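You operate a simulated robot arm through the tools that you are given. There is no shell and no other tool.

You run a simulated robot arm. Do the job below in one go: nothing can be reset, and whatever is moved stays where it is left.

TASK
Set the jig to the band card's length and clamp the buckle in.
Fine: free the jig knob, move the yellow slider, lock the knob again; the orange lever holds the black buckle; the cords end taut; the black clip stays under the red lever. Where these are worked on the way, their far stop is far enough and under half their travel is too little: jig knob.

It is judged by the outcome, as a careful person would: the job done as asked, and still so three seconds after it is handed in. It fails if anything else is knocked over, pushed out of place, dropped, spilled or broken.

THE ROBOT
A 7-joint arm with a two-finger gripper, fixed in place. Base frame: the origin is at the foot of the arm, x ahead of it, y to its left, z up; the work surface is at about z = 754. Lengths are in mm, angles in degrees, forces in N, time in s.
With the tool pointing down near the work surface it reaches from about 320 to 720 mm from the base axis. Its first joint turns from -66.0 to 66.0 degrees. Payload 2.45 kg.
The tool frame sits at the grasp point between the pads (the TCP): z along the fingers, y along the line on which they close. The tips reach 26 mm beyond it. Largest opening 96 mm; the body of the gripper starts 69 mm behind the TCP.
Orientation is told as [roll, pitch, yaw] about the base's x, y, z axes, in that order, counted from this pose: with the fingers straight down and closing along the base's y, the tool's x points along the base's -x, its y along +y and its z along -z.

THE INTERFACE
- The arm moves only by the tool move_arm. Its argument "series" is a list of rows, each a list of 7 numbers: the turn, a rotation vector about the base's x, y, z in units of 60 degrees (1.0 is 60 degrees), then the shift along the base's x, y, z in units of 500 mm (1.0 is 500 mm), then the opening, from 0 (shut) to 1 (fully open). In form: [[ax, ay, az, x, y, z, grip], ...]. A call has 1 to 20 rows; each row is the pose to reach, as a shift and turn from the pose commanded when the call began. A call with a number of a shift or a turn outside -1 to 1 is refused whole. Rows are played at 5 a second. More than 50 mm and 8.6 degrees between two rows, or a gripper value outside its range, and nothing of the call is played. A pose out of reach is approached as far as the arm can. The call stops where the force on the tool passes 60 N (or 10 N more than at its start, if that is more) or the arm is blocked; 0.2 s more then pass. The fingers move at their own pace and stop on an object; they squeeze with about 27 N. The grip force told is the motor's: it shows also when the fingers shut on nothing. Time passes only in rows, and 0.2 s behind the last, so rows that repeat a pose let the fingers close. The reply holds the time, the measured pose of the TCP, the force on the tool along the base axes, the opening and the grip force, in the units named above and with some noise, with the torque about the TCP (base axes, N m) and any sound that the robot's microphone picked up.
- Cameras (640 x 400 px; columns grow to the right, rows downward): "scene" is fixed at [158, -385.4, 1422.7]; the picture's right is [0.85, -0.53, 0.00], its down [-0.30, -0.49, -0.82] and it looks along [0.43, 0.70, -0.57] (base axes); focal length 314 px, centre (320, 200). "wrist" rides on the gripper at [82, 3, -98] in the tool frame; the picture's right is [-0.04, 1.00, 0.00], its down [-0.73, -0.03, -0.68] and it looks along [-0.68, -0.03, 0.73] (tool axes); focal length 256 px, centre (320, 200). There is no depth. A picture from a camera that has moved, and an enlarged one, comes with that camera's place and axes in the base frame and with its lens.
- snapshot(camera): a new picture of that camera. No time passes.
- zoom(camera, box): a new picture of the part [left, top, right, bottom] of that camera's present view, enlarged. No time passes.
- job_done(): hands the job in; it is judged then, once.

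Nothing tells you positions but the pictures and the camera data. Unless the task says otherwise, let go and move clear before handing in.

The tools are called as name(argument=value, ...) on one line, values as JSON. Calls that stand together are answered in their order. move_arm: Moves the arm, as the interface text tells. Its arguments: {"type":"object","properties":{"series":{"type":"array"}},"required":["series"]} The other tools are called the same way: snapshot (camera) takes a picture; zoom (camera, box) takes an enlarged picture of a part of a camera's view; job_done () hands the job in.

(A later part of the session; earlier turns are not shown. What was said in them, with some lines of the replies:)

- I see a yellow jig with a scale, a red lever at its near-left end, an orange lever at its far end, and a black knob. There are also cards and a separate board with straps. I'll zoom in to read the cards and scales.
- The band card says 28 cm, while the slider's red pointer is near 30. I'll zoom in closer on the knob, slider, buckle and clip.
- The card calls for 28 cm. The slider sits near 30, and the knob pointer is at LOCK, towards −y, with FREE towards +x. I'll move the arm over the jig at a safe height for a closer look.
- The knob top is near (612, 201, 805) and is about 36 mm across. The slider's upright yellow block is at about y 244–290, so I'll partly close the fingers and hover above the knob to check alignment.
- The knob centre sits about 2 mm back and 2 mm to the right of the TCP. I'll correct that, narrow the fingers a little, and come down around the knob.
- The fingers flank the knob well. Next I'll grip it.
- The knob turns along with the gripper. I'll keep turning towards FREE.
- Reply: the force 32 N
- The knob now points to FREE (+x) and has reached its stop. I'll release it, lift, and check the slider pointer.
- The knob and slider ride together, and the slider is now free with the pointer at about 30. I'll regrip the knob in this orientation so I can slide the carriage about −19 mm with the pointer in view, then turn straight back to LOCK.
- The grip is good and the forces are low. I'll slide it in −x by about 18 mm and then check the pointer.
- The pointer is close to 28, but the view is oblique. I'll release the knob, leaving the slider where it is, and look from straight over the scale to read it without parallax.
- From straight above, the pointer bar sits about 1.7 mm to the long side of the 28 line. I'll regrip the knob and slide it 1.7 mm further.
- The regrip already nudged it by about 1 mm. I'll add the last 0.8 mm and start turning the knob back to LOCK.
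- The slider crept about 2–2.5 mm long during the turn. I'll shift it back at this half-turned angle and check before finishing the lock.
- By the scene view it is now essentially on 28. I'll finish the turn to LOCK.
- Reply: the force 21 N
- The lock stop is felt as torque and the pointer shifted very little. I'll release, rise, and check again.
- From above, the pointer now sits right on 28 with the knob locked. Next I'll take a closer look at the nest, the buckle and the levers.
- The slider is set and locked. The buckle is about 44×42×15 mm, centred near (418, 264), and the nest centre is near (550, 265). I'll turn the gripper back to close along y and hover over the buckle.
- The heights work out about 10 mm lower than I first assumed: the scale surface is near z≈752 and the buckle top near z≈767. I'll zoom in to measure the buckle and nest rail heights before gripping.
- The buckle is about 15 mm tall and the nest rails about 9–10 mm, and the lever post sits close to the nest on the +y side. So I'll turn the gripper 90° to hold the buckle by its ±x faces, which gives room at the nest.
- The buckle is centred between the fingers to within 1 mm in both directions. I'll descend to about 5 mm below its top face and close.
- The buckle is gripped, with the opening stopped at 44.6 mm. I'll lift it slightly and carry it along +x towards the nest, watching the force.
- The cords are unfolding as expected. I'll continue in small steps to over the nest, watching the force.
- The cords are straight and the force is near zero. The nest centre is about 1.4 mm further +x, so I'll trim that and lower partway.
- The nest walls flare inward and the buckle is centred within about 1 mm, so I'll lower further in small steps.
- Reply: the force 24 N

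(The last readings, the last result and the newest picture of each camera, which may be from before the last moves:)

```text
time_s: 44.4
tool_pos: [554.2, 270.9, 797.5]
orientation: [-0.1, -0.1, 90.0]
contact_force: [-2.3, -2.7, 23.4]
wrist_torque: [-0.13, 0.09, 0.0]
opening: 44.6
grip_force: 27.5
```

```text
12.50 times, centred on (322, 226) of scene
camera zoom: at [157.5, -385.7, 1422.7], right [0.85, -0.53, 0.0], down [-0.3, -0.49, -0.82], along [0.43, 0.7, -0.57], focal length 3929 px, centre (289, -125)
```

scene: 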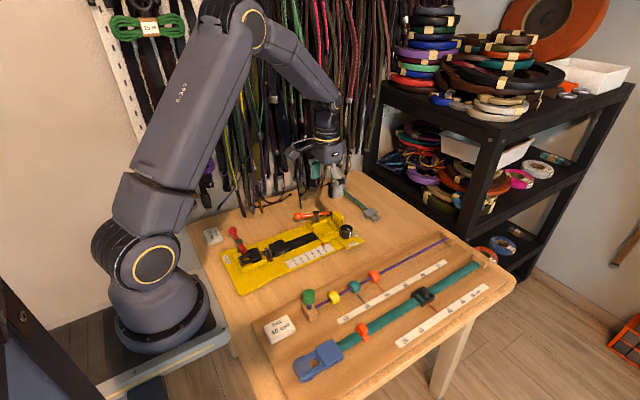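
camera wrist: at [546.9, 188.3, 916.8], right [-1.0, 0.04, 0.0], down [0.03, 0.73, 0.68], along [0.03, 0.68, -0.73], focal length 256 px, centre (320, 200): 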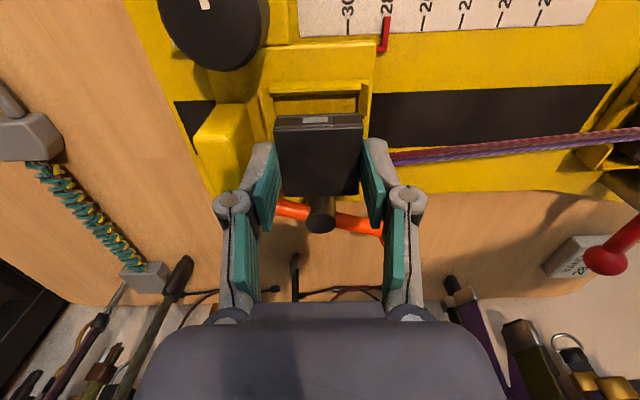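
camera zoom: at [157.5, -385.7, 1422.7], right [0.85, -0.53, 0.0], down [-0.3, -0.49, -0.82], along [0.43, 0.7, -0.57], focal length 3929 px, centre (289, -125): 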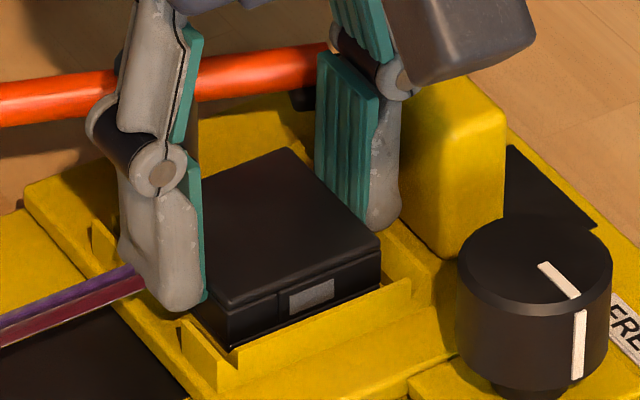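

The buckle has bottomed out in the nest with a 23 N reaction. I'll ease the downward push, open the fingers slightly, and lift straight up.

move_arm(series=[[0, 0, 0, 0, 0, 0.002, 0.2], [0, 0, 0, 0, 0, 0.003, 0.5], [0, 0, 0, 0, 0, 0.003, 0.54], [0, 0, 0, 0, 0, 0.004, 0.54], [0, 0, 0, 0, 0, 0.02, 0.54], [0, 0, 0, 0, 0, 0.06, 0.54], [0, 0, 0, 0, 0, 0.12, 0.54]])

zoom(camera="scene", box=[300, 210, 345, 242])

snapshot(camera="wrist")

zoom(camera="scene", box=[220, 190, 380, 290])

```text
time_s: 46.0
tool_pos: [553.2, 270.3, 857.9]
orientation: [0.1, 0.0, 89.9]
contact_force: [0.1, -0.3, 0.4]
wrist_torque: [0.0, -0.01, -0.02]
opening: 52.0
grip_force: 0.2
```

```text
12.50 times, centred on (322, 226) of scene
camera zoom: at [158.0, -385.4, 1422.7], right [0.85, -0.53, 0.0], down [-0.3, -0.49, -0.82], along [0.43, 0.7, -0.57], focal length 3929 px, centre (289, -125)
```

zoom: 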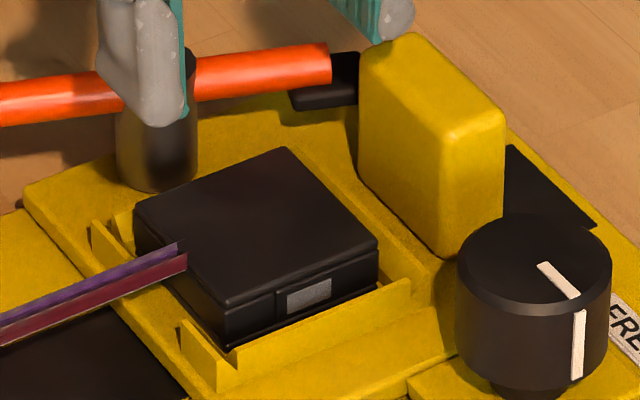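

```text
taken
camera wrist: at [548.6, 189.1, 955.0], right [-1.0, 0.04, 0.0], down [0.03, 0.73, 0.68], along [0.03, 0.68, -0.73], focal length 256 px, centre (320, 200)
```

wrist: 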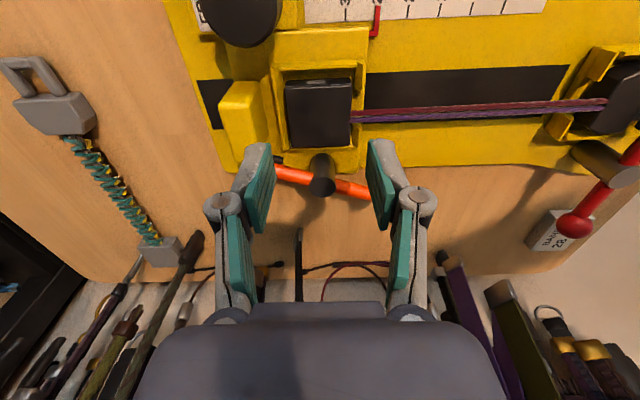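

```text
4.00 times, centred on (300, 240) of scene
camera zoom: at [158.0, -385.4, 1422.7], right [0.85, -0.53, 0.0], down [-0.3, -0.49, -0.82], along [0.43, 0.7, -0.57], focal length 1257 px, centre (400, 40)
```

zoom: 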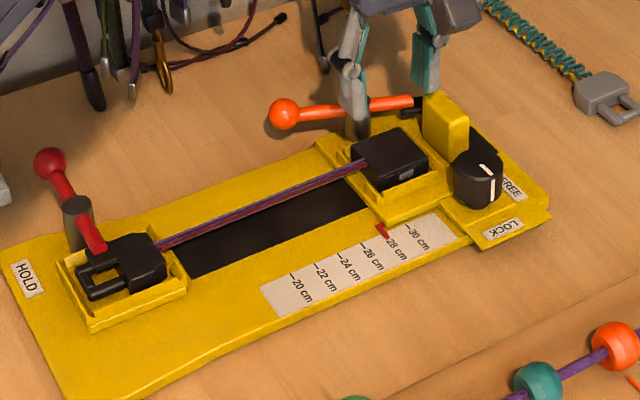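

zoom(camera="wrist", box=[210, 40, 420, 200])

zoom(camera="wrist", box=[200, 130, 440, 300])

```text
2.50 times, centred on (315, 120) of wrist
camera zoom: at [548.6, 189.1, 955.0], right [-1.0, 0.04, 0.0], down [0.03, 0.73, 0.68], along [0.03, 0.68, -0.73], focal length 640 px, centre (332, 400)
```

zoom: 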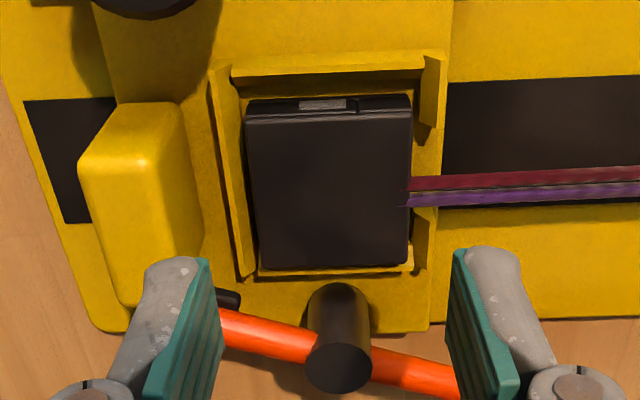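

```text
2.35 times, centred on (320, 215) of wrist
camera zoom: at [548.6, 189.1, 955.0], right [-1.0, 0.04, 0.0], down [0.03, 0.73, 0.68], along [0.03, 0.68, -0.73], focal length 602 px, centre (320, 165)
```

zoom: 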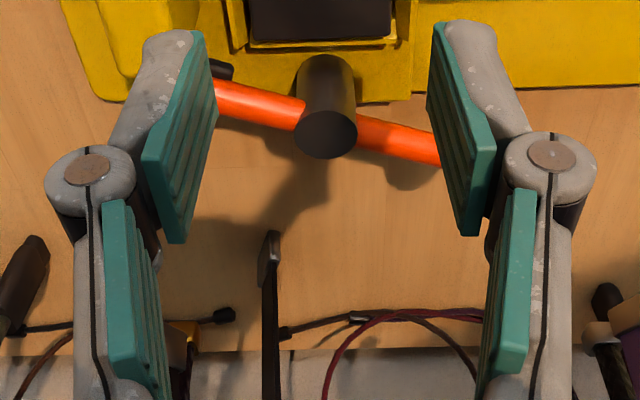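

The buckle sits in the nest and the cords are straight. The orange lever's post is at about (552, 325), with the ball at about (495, 347, 789). It needs to swing about 70° clockwise so it lies along y like the red one, so I'll close the fingers and position on the −y side of the ball.

move_arm(series=[[0, 0, 0, 0, 0, 0.02, 0.3], [0, 0, 0, -0.05, 0.03, 0.02, 0.0], [0, 0, 0, -0.1, 0.06, 0.02, 0.0], [0, 0, 0, -0.1356, 0.09, 0.02, 0.0], [0, 0, 0, -0.1356, 0.09, 0.02, 0.0]])

snapshot(camera="wrist")

zoom(camera="scene", box=[250, 180, 370, 260])

```text
time_s: 47.2
tool_pos: [484.3, 315.2, 866.1]
orientation: [0.0, 0.1, 90.0]
contact_force: [0.3, -0.1, -0.4]
wrist_torque: [0.0, -0.01, -0.02]
opening: 0.0
grip_force: 27.0
```

```text
taken
camera wrist: at [480.9, 233.7, 964.1], right [-1.0, 0.04, 0.0], down [0.03, 0.73, 0.68], along [0.03, 0.68, -0.73], focal length 256 px, centre (320, 200)
```

wrist: 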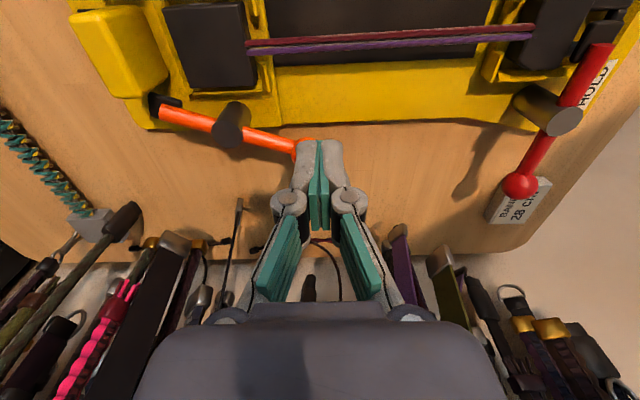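

```text
5.00 times, centred on (310, 220) of scene
camera zoom: at [158.0, -385.4, 1422.7], right [0.85, -0.53, 0.0], down [-0.3, -0.49, -0.82], along [0.43, 0.7, -0.57], focal length 1572 px, centre (370, 100)
```

zoom: 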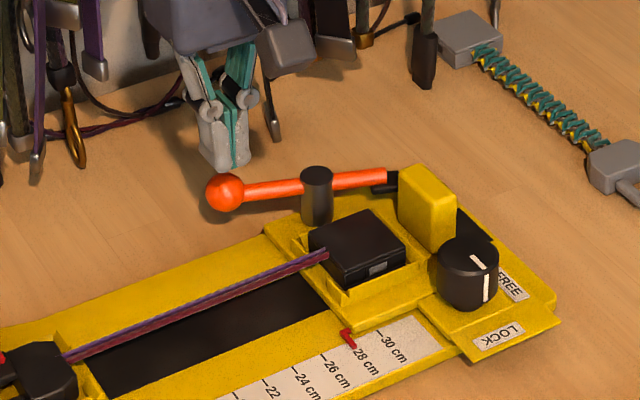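

The closed fingers are on the −y side of the orange ball. I'll lower them to ball height.

move_arm(series=[[0, 0, 0, 0.002, 0, -0.04, 0.0], [0, 0, 0, 0.002, 0, -0.08, 0.0], [0, 0, 0, 0.002, 0, -0.1, 0.0], [0, 0, 0, 0.002, 0, -0.112, 0.0], [0, 0, 0, 0.002, 0, -0.112, 0.0]])

zoom(camera="scene", box=[260, 190, 350, 250])

snapshot(camera="wrist")

```text
time_s: 48.4
tool_pos: [487.7, 314.1, 809.7]
orientation: [0.1, 0.0, 90.0]
contact_force: [-0.2, 0.5, 0.0]
wrist_torque: [0.02, 0.01, 0.01]
opening: 0.0
grip_force: 27.0
```

```text
6.67 times, centred on (305, 220) of scene
camera zoom: at [158.0, -385.4, 1422.7], right [0.85, -0.53, 0.0], down [-0.3, -0.49, -0.82], along [0.43, 0.7, -0.57], focal length 2096 px, centre (420, 67)
```

zoom: 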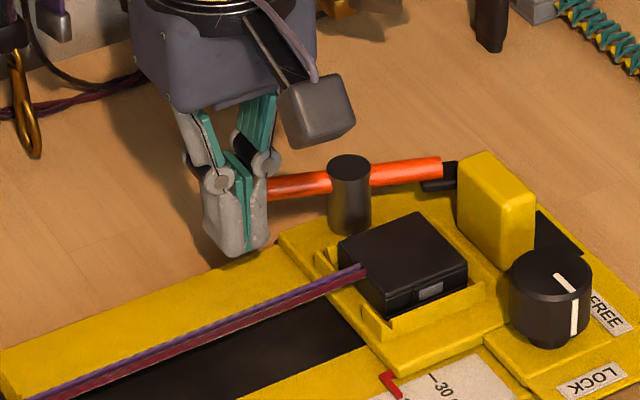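

```text
taken
camera wrist: at [482.9, 233.8, 907.8], right [-1.0, 0.04, 0.0], down [0.03, 0.73, 0.68], along [0.03, 0.68, -0.73], focal length 256 px, centre (320, 200)
```

wrist: 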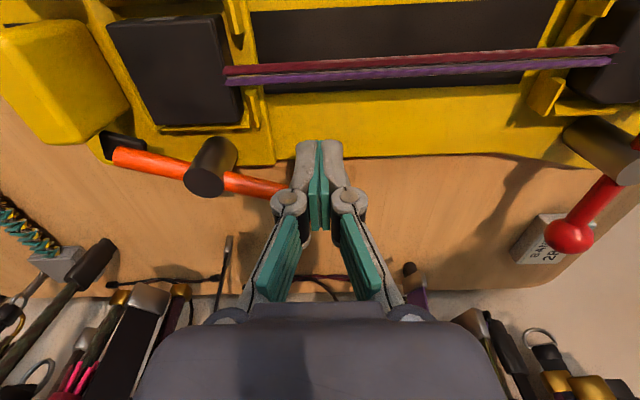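

move_arm(series=[[0, 0, 0, 0.002, 0.016, 0, 0.0], [0, 0, 0, 0.006, 0.03, 0, 0.0], [0, 0, 0, 0.008, 0.042, 0, 0.0], [0, 0, 0, 0.008, 0.054, 0, 0.0], [0, 0, 0, 0.012, 0.066, 0, 0.0]])

zoom(camera="scene", box=[260, 190, 350, 250])

snapshot(camera="wrist")

```text
time_s: 49.6
tool_pos: [492.8, 348.8, 808.2]
orientation: [0.0, 0.0, 90.0]
contact_force: [0.4, -1.0, -0.4]
wrist_torque: [0.01, -0.01, -0.03]
opening: 0.1
grip_force: 27.3
```

```text
6.67 times, centred on (305, 220) of scene
camera zoom: at [158.0, -385.4, 1422.7], right [0.85, -0.53, 0.0], down [-0.3, -0.49, -0.82], along [0.43, 0.7, -0.57], focal length 2096 px, centre (420, 67)
```

zoom: 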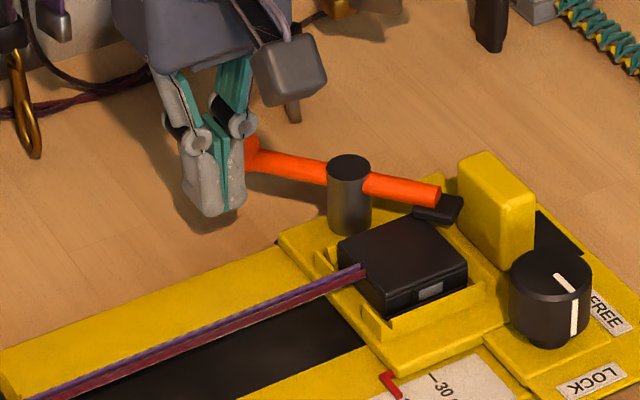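

```text
taken
camera wrist: at [488.3, 266.7, 906.9], right [-1.0, 0.04, 0.0], down [0.03, 0.73, 0.68], along [0.03, 0.68, -0.73], focal length 256 px, centre (320, 200)
```

wrist: 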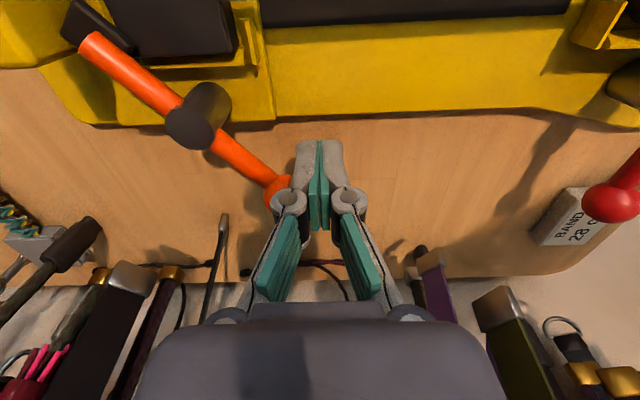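

The lever swings freely with low force. I'll continue along the arc.

move_arm(series=[[0, 0, 0, 0.006, 0.01, 0, 0.0], [0, 0, 0, 0.014, 0.018, 0, 0.0], [0, 0, 0, 0.022, 0.025, 0, 0.0], [0, 0, 0, 0.03, 0.031, 0, 0.0], [0, 0, 0, 0.04, 0.04, 0, 0.0], [0, 0, 0, 0.048, 0.046, 0, 0.0]])

zoom(camera="scene", box=[260, 190, 350, 250])

snapshot(camera="wrist")

```text
time_s: 51.0
tool_pos: [516.5, 372.1, 810.2]
orientation: [-0.1, 0.0, 90.0]
contact_force: [0.1, 0.4, 0.4]
wrist_torque: [-0.01, -0.03, -0.03]
opening: 0.1
grip_force: 27.0
```

```text
6.67 times, centred on (305, 220) of scene
camera zoom: at [158.0, -385.4, 1422.7], right [0.85, -0.53, 0.0], down [-0.3, -0.49, -0.82], along [0.43, 0.7, -0.57], focal length 2096 px, centre (420, 67)
```

zoom: 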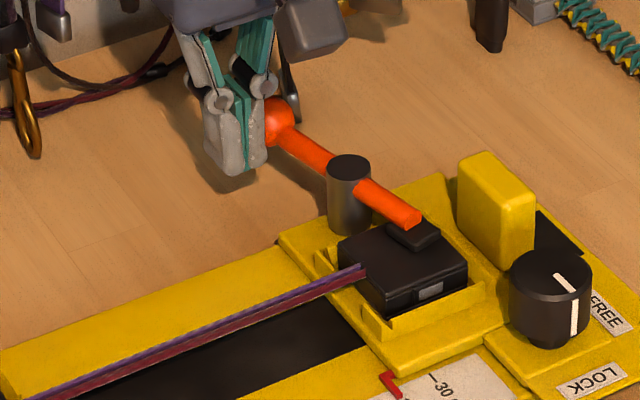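

```text
taken
camera wrist: at [511.5, 289.0, 907.8], right [-1.0, 0.04, 0.0], down [0.03, 0.73, 0.68], along [0.03, 0.68, -0.73], focal length 256 px, centre (320, 200)
```

wrist: 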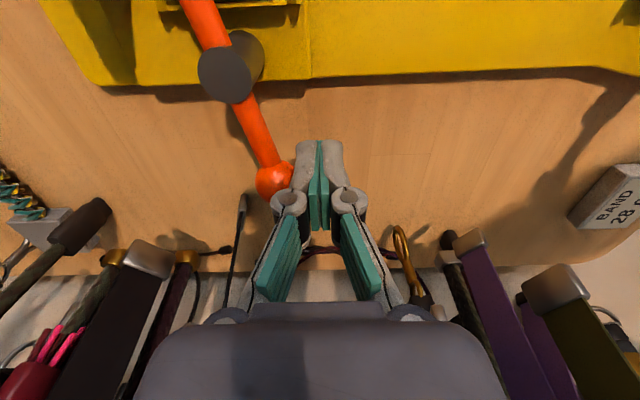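

move_arm(series=[[0, 0, 0, 0.01, 0.003, 0, 0.0], [0, 0, 0, 0.02, 0.005, 0, 0.0], [0, 0, 0, 0.028, 0.006, 0, 0.0], [0, 0, 0, 0.034, 0.006, 0, 0.0]])

zoom(camera="scene", box=[260, 190, 350, 250])

snapshot(camera="wrist")

```text
time_s: 52.0
tool_pos: [529.2, 373.2, 808.8]
orientation: [0.5, 0.1, 90.0]
contact_force: [-22.2, -6.5, 8.9]
wrist_torque: [-0.05, 0.3, 0.11]
opening: 0.0
grip_force: 26.7
```

```text
6.67 times, centred on (305, 220) of scene
camera zoom: at [157.3, -385.7, 1422.7], right [0.85, -0.53, 0.0], down [-0.3, -0.49, -0.82], along [0.43, 0.7, -0.57], focal length 2096 px, centre (420, 67)
```

zoom: 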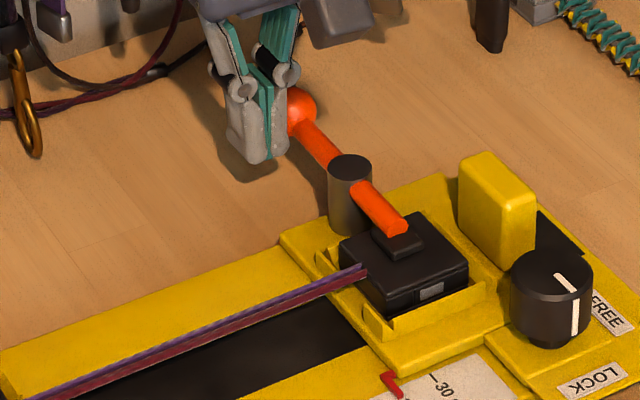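

```text
taken
camera wrist: at [526.3, 292.4, 907.9], right [-1.0, 0.04, 0.01], down [0.03, 0.74, 0.68], along [0.02, 0.68, -0.74], focal length 256 px, centre (320, 200)
```

wrist: 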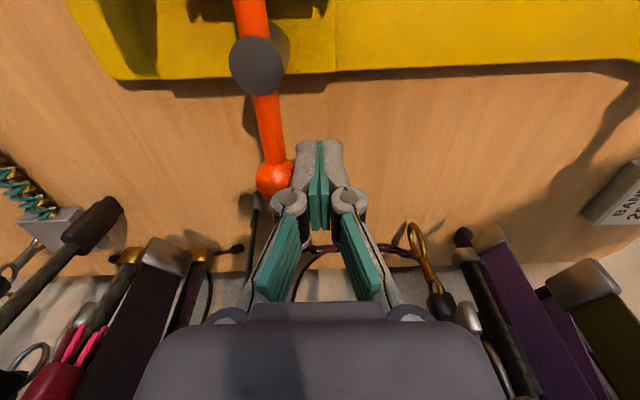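

The lever is now aligned along y with its pad over the buckle, and I feel resistance. I'll nudge slightly further to confirm it is at its stop.

move_arm(series=[[0, 0, 0, 0.003, 0, 0, 0.0], [0, 0, 0, 0.006, 0, 0, 0.0], [0, 0, 0, 0.006, 0, 0, 0.0]])

zoom(camera="scene", box=[260, 190, 350, 250])

```text
time_s: 52.8
tool_pos: [530.6, 373.8, 808.6]
orientation: [0.7, 0.3, 90.1]
contact_force: [-39.7, -4.5, 11.3]
wrist_torque: [0.0, 0.52, 0.25]
opening: 0.0
grip_force: 27.1
```

```text
6.67 times, centred on (305, 220) of scene
camera zoom: at [156.9, -385.6, 1422.8], right [0.85, -0.53, 0.0], down [-0.3, -0.49, -0.82], along [0.43, 0.7, -0.57], focal length 2096 px, centre (420, 67)
```

zoom: 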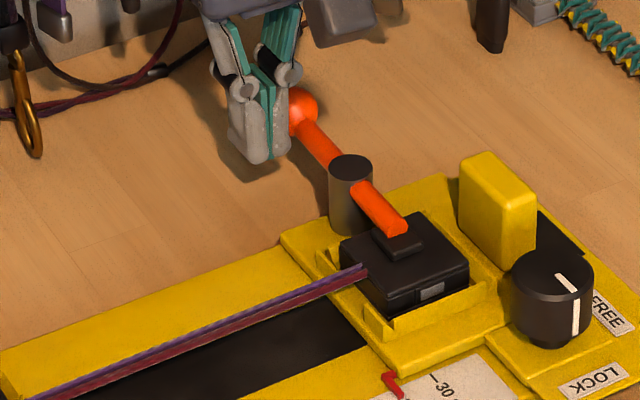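

The force rose without further motion, so the lever is at its stop. I'll back off, rise clear, and inspect everything.

move_arm(series=[[0, 0, 0, -0.01, 0, 0, 0.0], [0, 0, 0, -0.04, -0.005, 0, 0.0], [0, 0, 0, -0.06, -0.01, 0.04, 0.0], [0, 0, 0, -0.08, -0.04, 0.12, 0.0], [0, 0, 0, -0.08, -0.1, 0.2, 0.2], [0, 0, 0, -0.08, -0.18, 0.24, 0.4], [0, 0, 0, -0.08, -0.26, 0.28, 0.5], [0, 0, 0, -0.08, -0.34, 0.3, 0.5], [0, 0, 0, -0.08, -0.34, 0.3, 0.5]])

zoom(camera="scene", box=[210, 190, 370, 290])

snapshot(camera="wrist")

snapshot(camera="scene")

```text
time_s: 54.8
tool_pos: [495.8, 203.2, 958.3]
orientation: [0.0, 0.0, 90.0]
contact_force: [0.8, -0.8, -0.3]
wrist_torque: [-0.02, -0.01, 0.02]
opening: 48.2
grip_force: 0.0
```

```text
4.00 times, centred on (290, 240) of scene
camera zoom: at [158.0, -385.4, 1422.7], right [0.85, -0.53, 0.0], down [-0.3, -0.49, -0.82], along [0.43, 0.7, -0.57], focal length 1257 px, centre (440, 40)
```

zoom: 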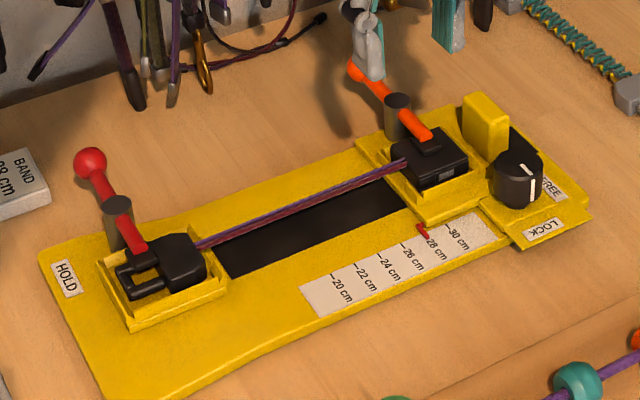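

```text
taken
camera wrist: at [491.7, 121.0, 1057.2], right [-1.0, 0.04, 0.0], down [0.03, 0.73, 0.68], along [0.03, 0.68, -0.73], focal length 256 px, centre (320, 200)
```

wrist: 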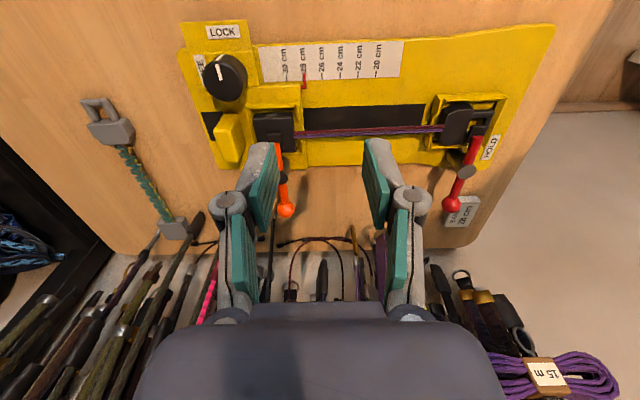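

```text
taken
```

scene: 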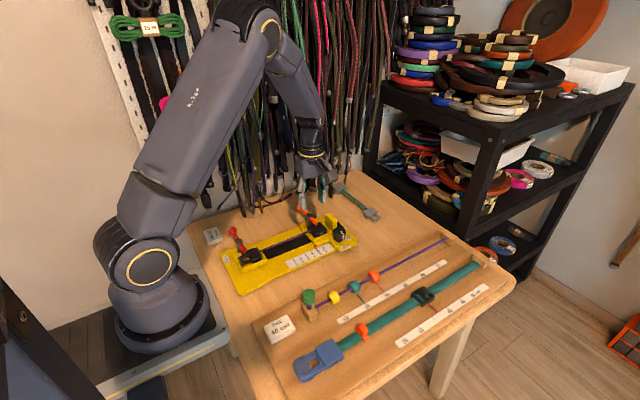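

zoom(camera="wrist", box=[240, 20, 400, 120])

zoom(camera="wrist", box=[380, 60, 540, 220])

zoom(camera="scene", box=[295, 205, 365, 255])

zoom(camera="scene", box=[225, 225, 285, 275])

```text
4.00 times, centred on (320, 70) of wrist
camera zoom: at [491.7, 121.0, 1057.2], right [-1.0, 0.04, 0.0], down [0.03, 0.73, 0.68], along [0.03, 0.68, -0.73], focal length 1024 px, centre (320, 720)
```

zoom: 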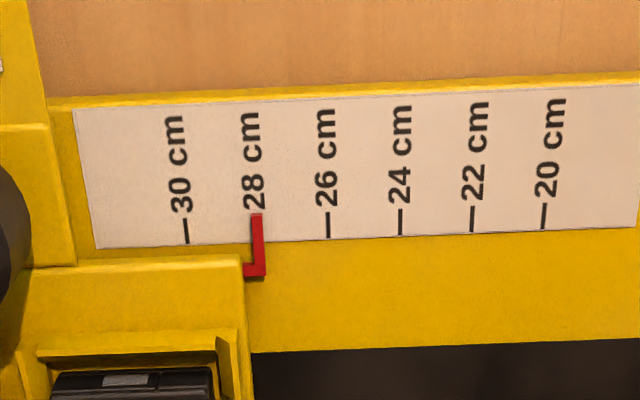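

```text
2.50 times, centred on (460, 140) of wrist
camera zoom: at [491.7, 121.0, 1057.2], right [-1.0, 0.04, 0.0], down [0.03, 0.73, 0.68], along [0.03, 0.68, -0.73], focal length 640 px, centre (-30, 350)
```

zoom: 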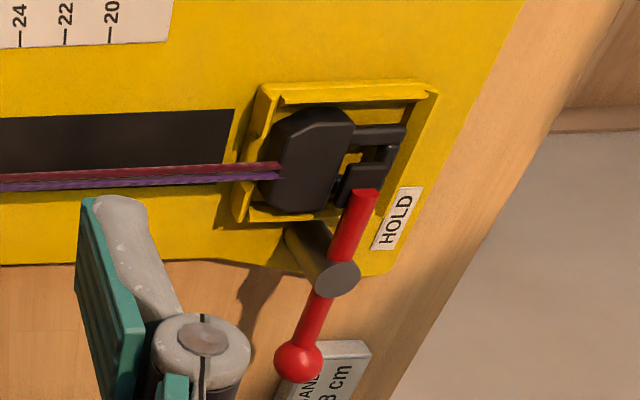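

```text
8.00 times, centred on (330, 230) of scene
camera zoom: at [158.0, -385.4, 1422.7], right [0.85, -0.53, 0.0], down [-0.3, -0.49, -0.82], along [0.43, 0.7, -0.57], focal length 2515 px, centre (240, -40)
```

zoom: 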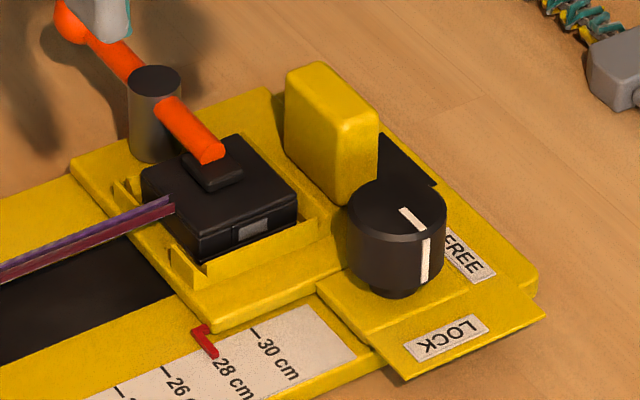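

```text
8.00 times, centred on (255, 250) of scene
camera zoom: at [158.0, -385.4, 1422.7], right [0.85, -0.53, 0.0], down [-0.3, -0.49, -0.82], along [0.43, 0.7, -0.57], focal length 2515 px, centre (840, -200)
```

zoom: 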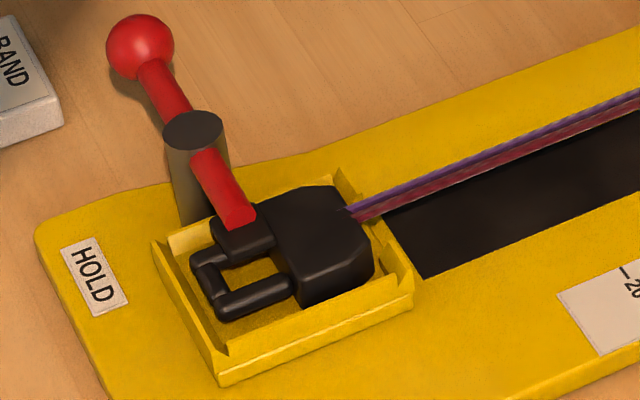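

The pointer reads 28 cm, the knob is back at LOCK, and the buckle sits in the nest under the orange lever's pad. The cords are straight and taut, and the black clip is still under the red lever. The arm is clear, so I'll hand the job in.

job_done()

```text
The job is handed in.
```

The jig is set to 28 cm, matching the band card, and the knob is locked again. The orange lever is against its stop with its pad on the black buckle in the nest.

In the last pictures before handing in, the cords were straight and taut. The black clip was still under the red lever, and nothing else looked moved. The gripper had let go and was clear of the jig.
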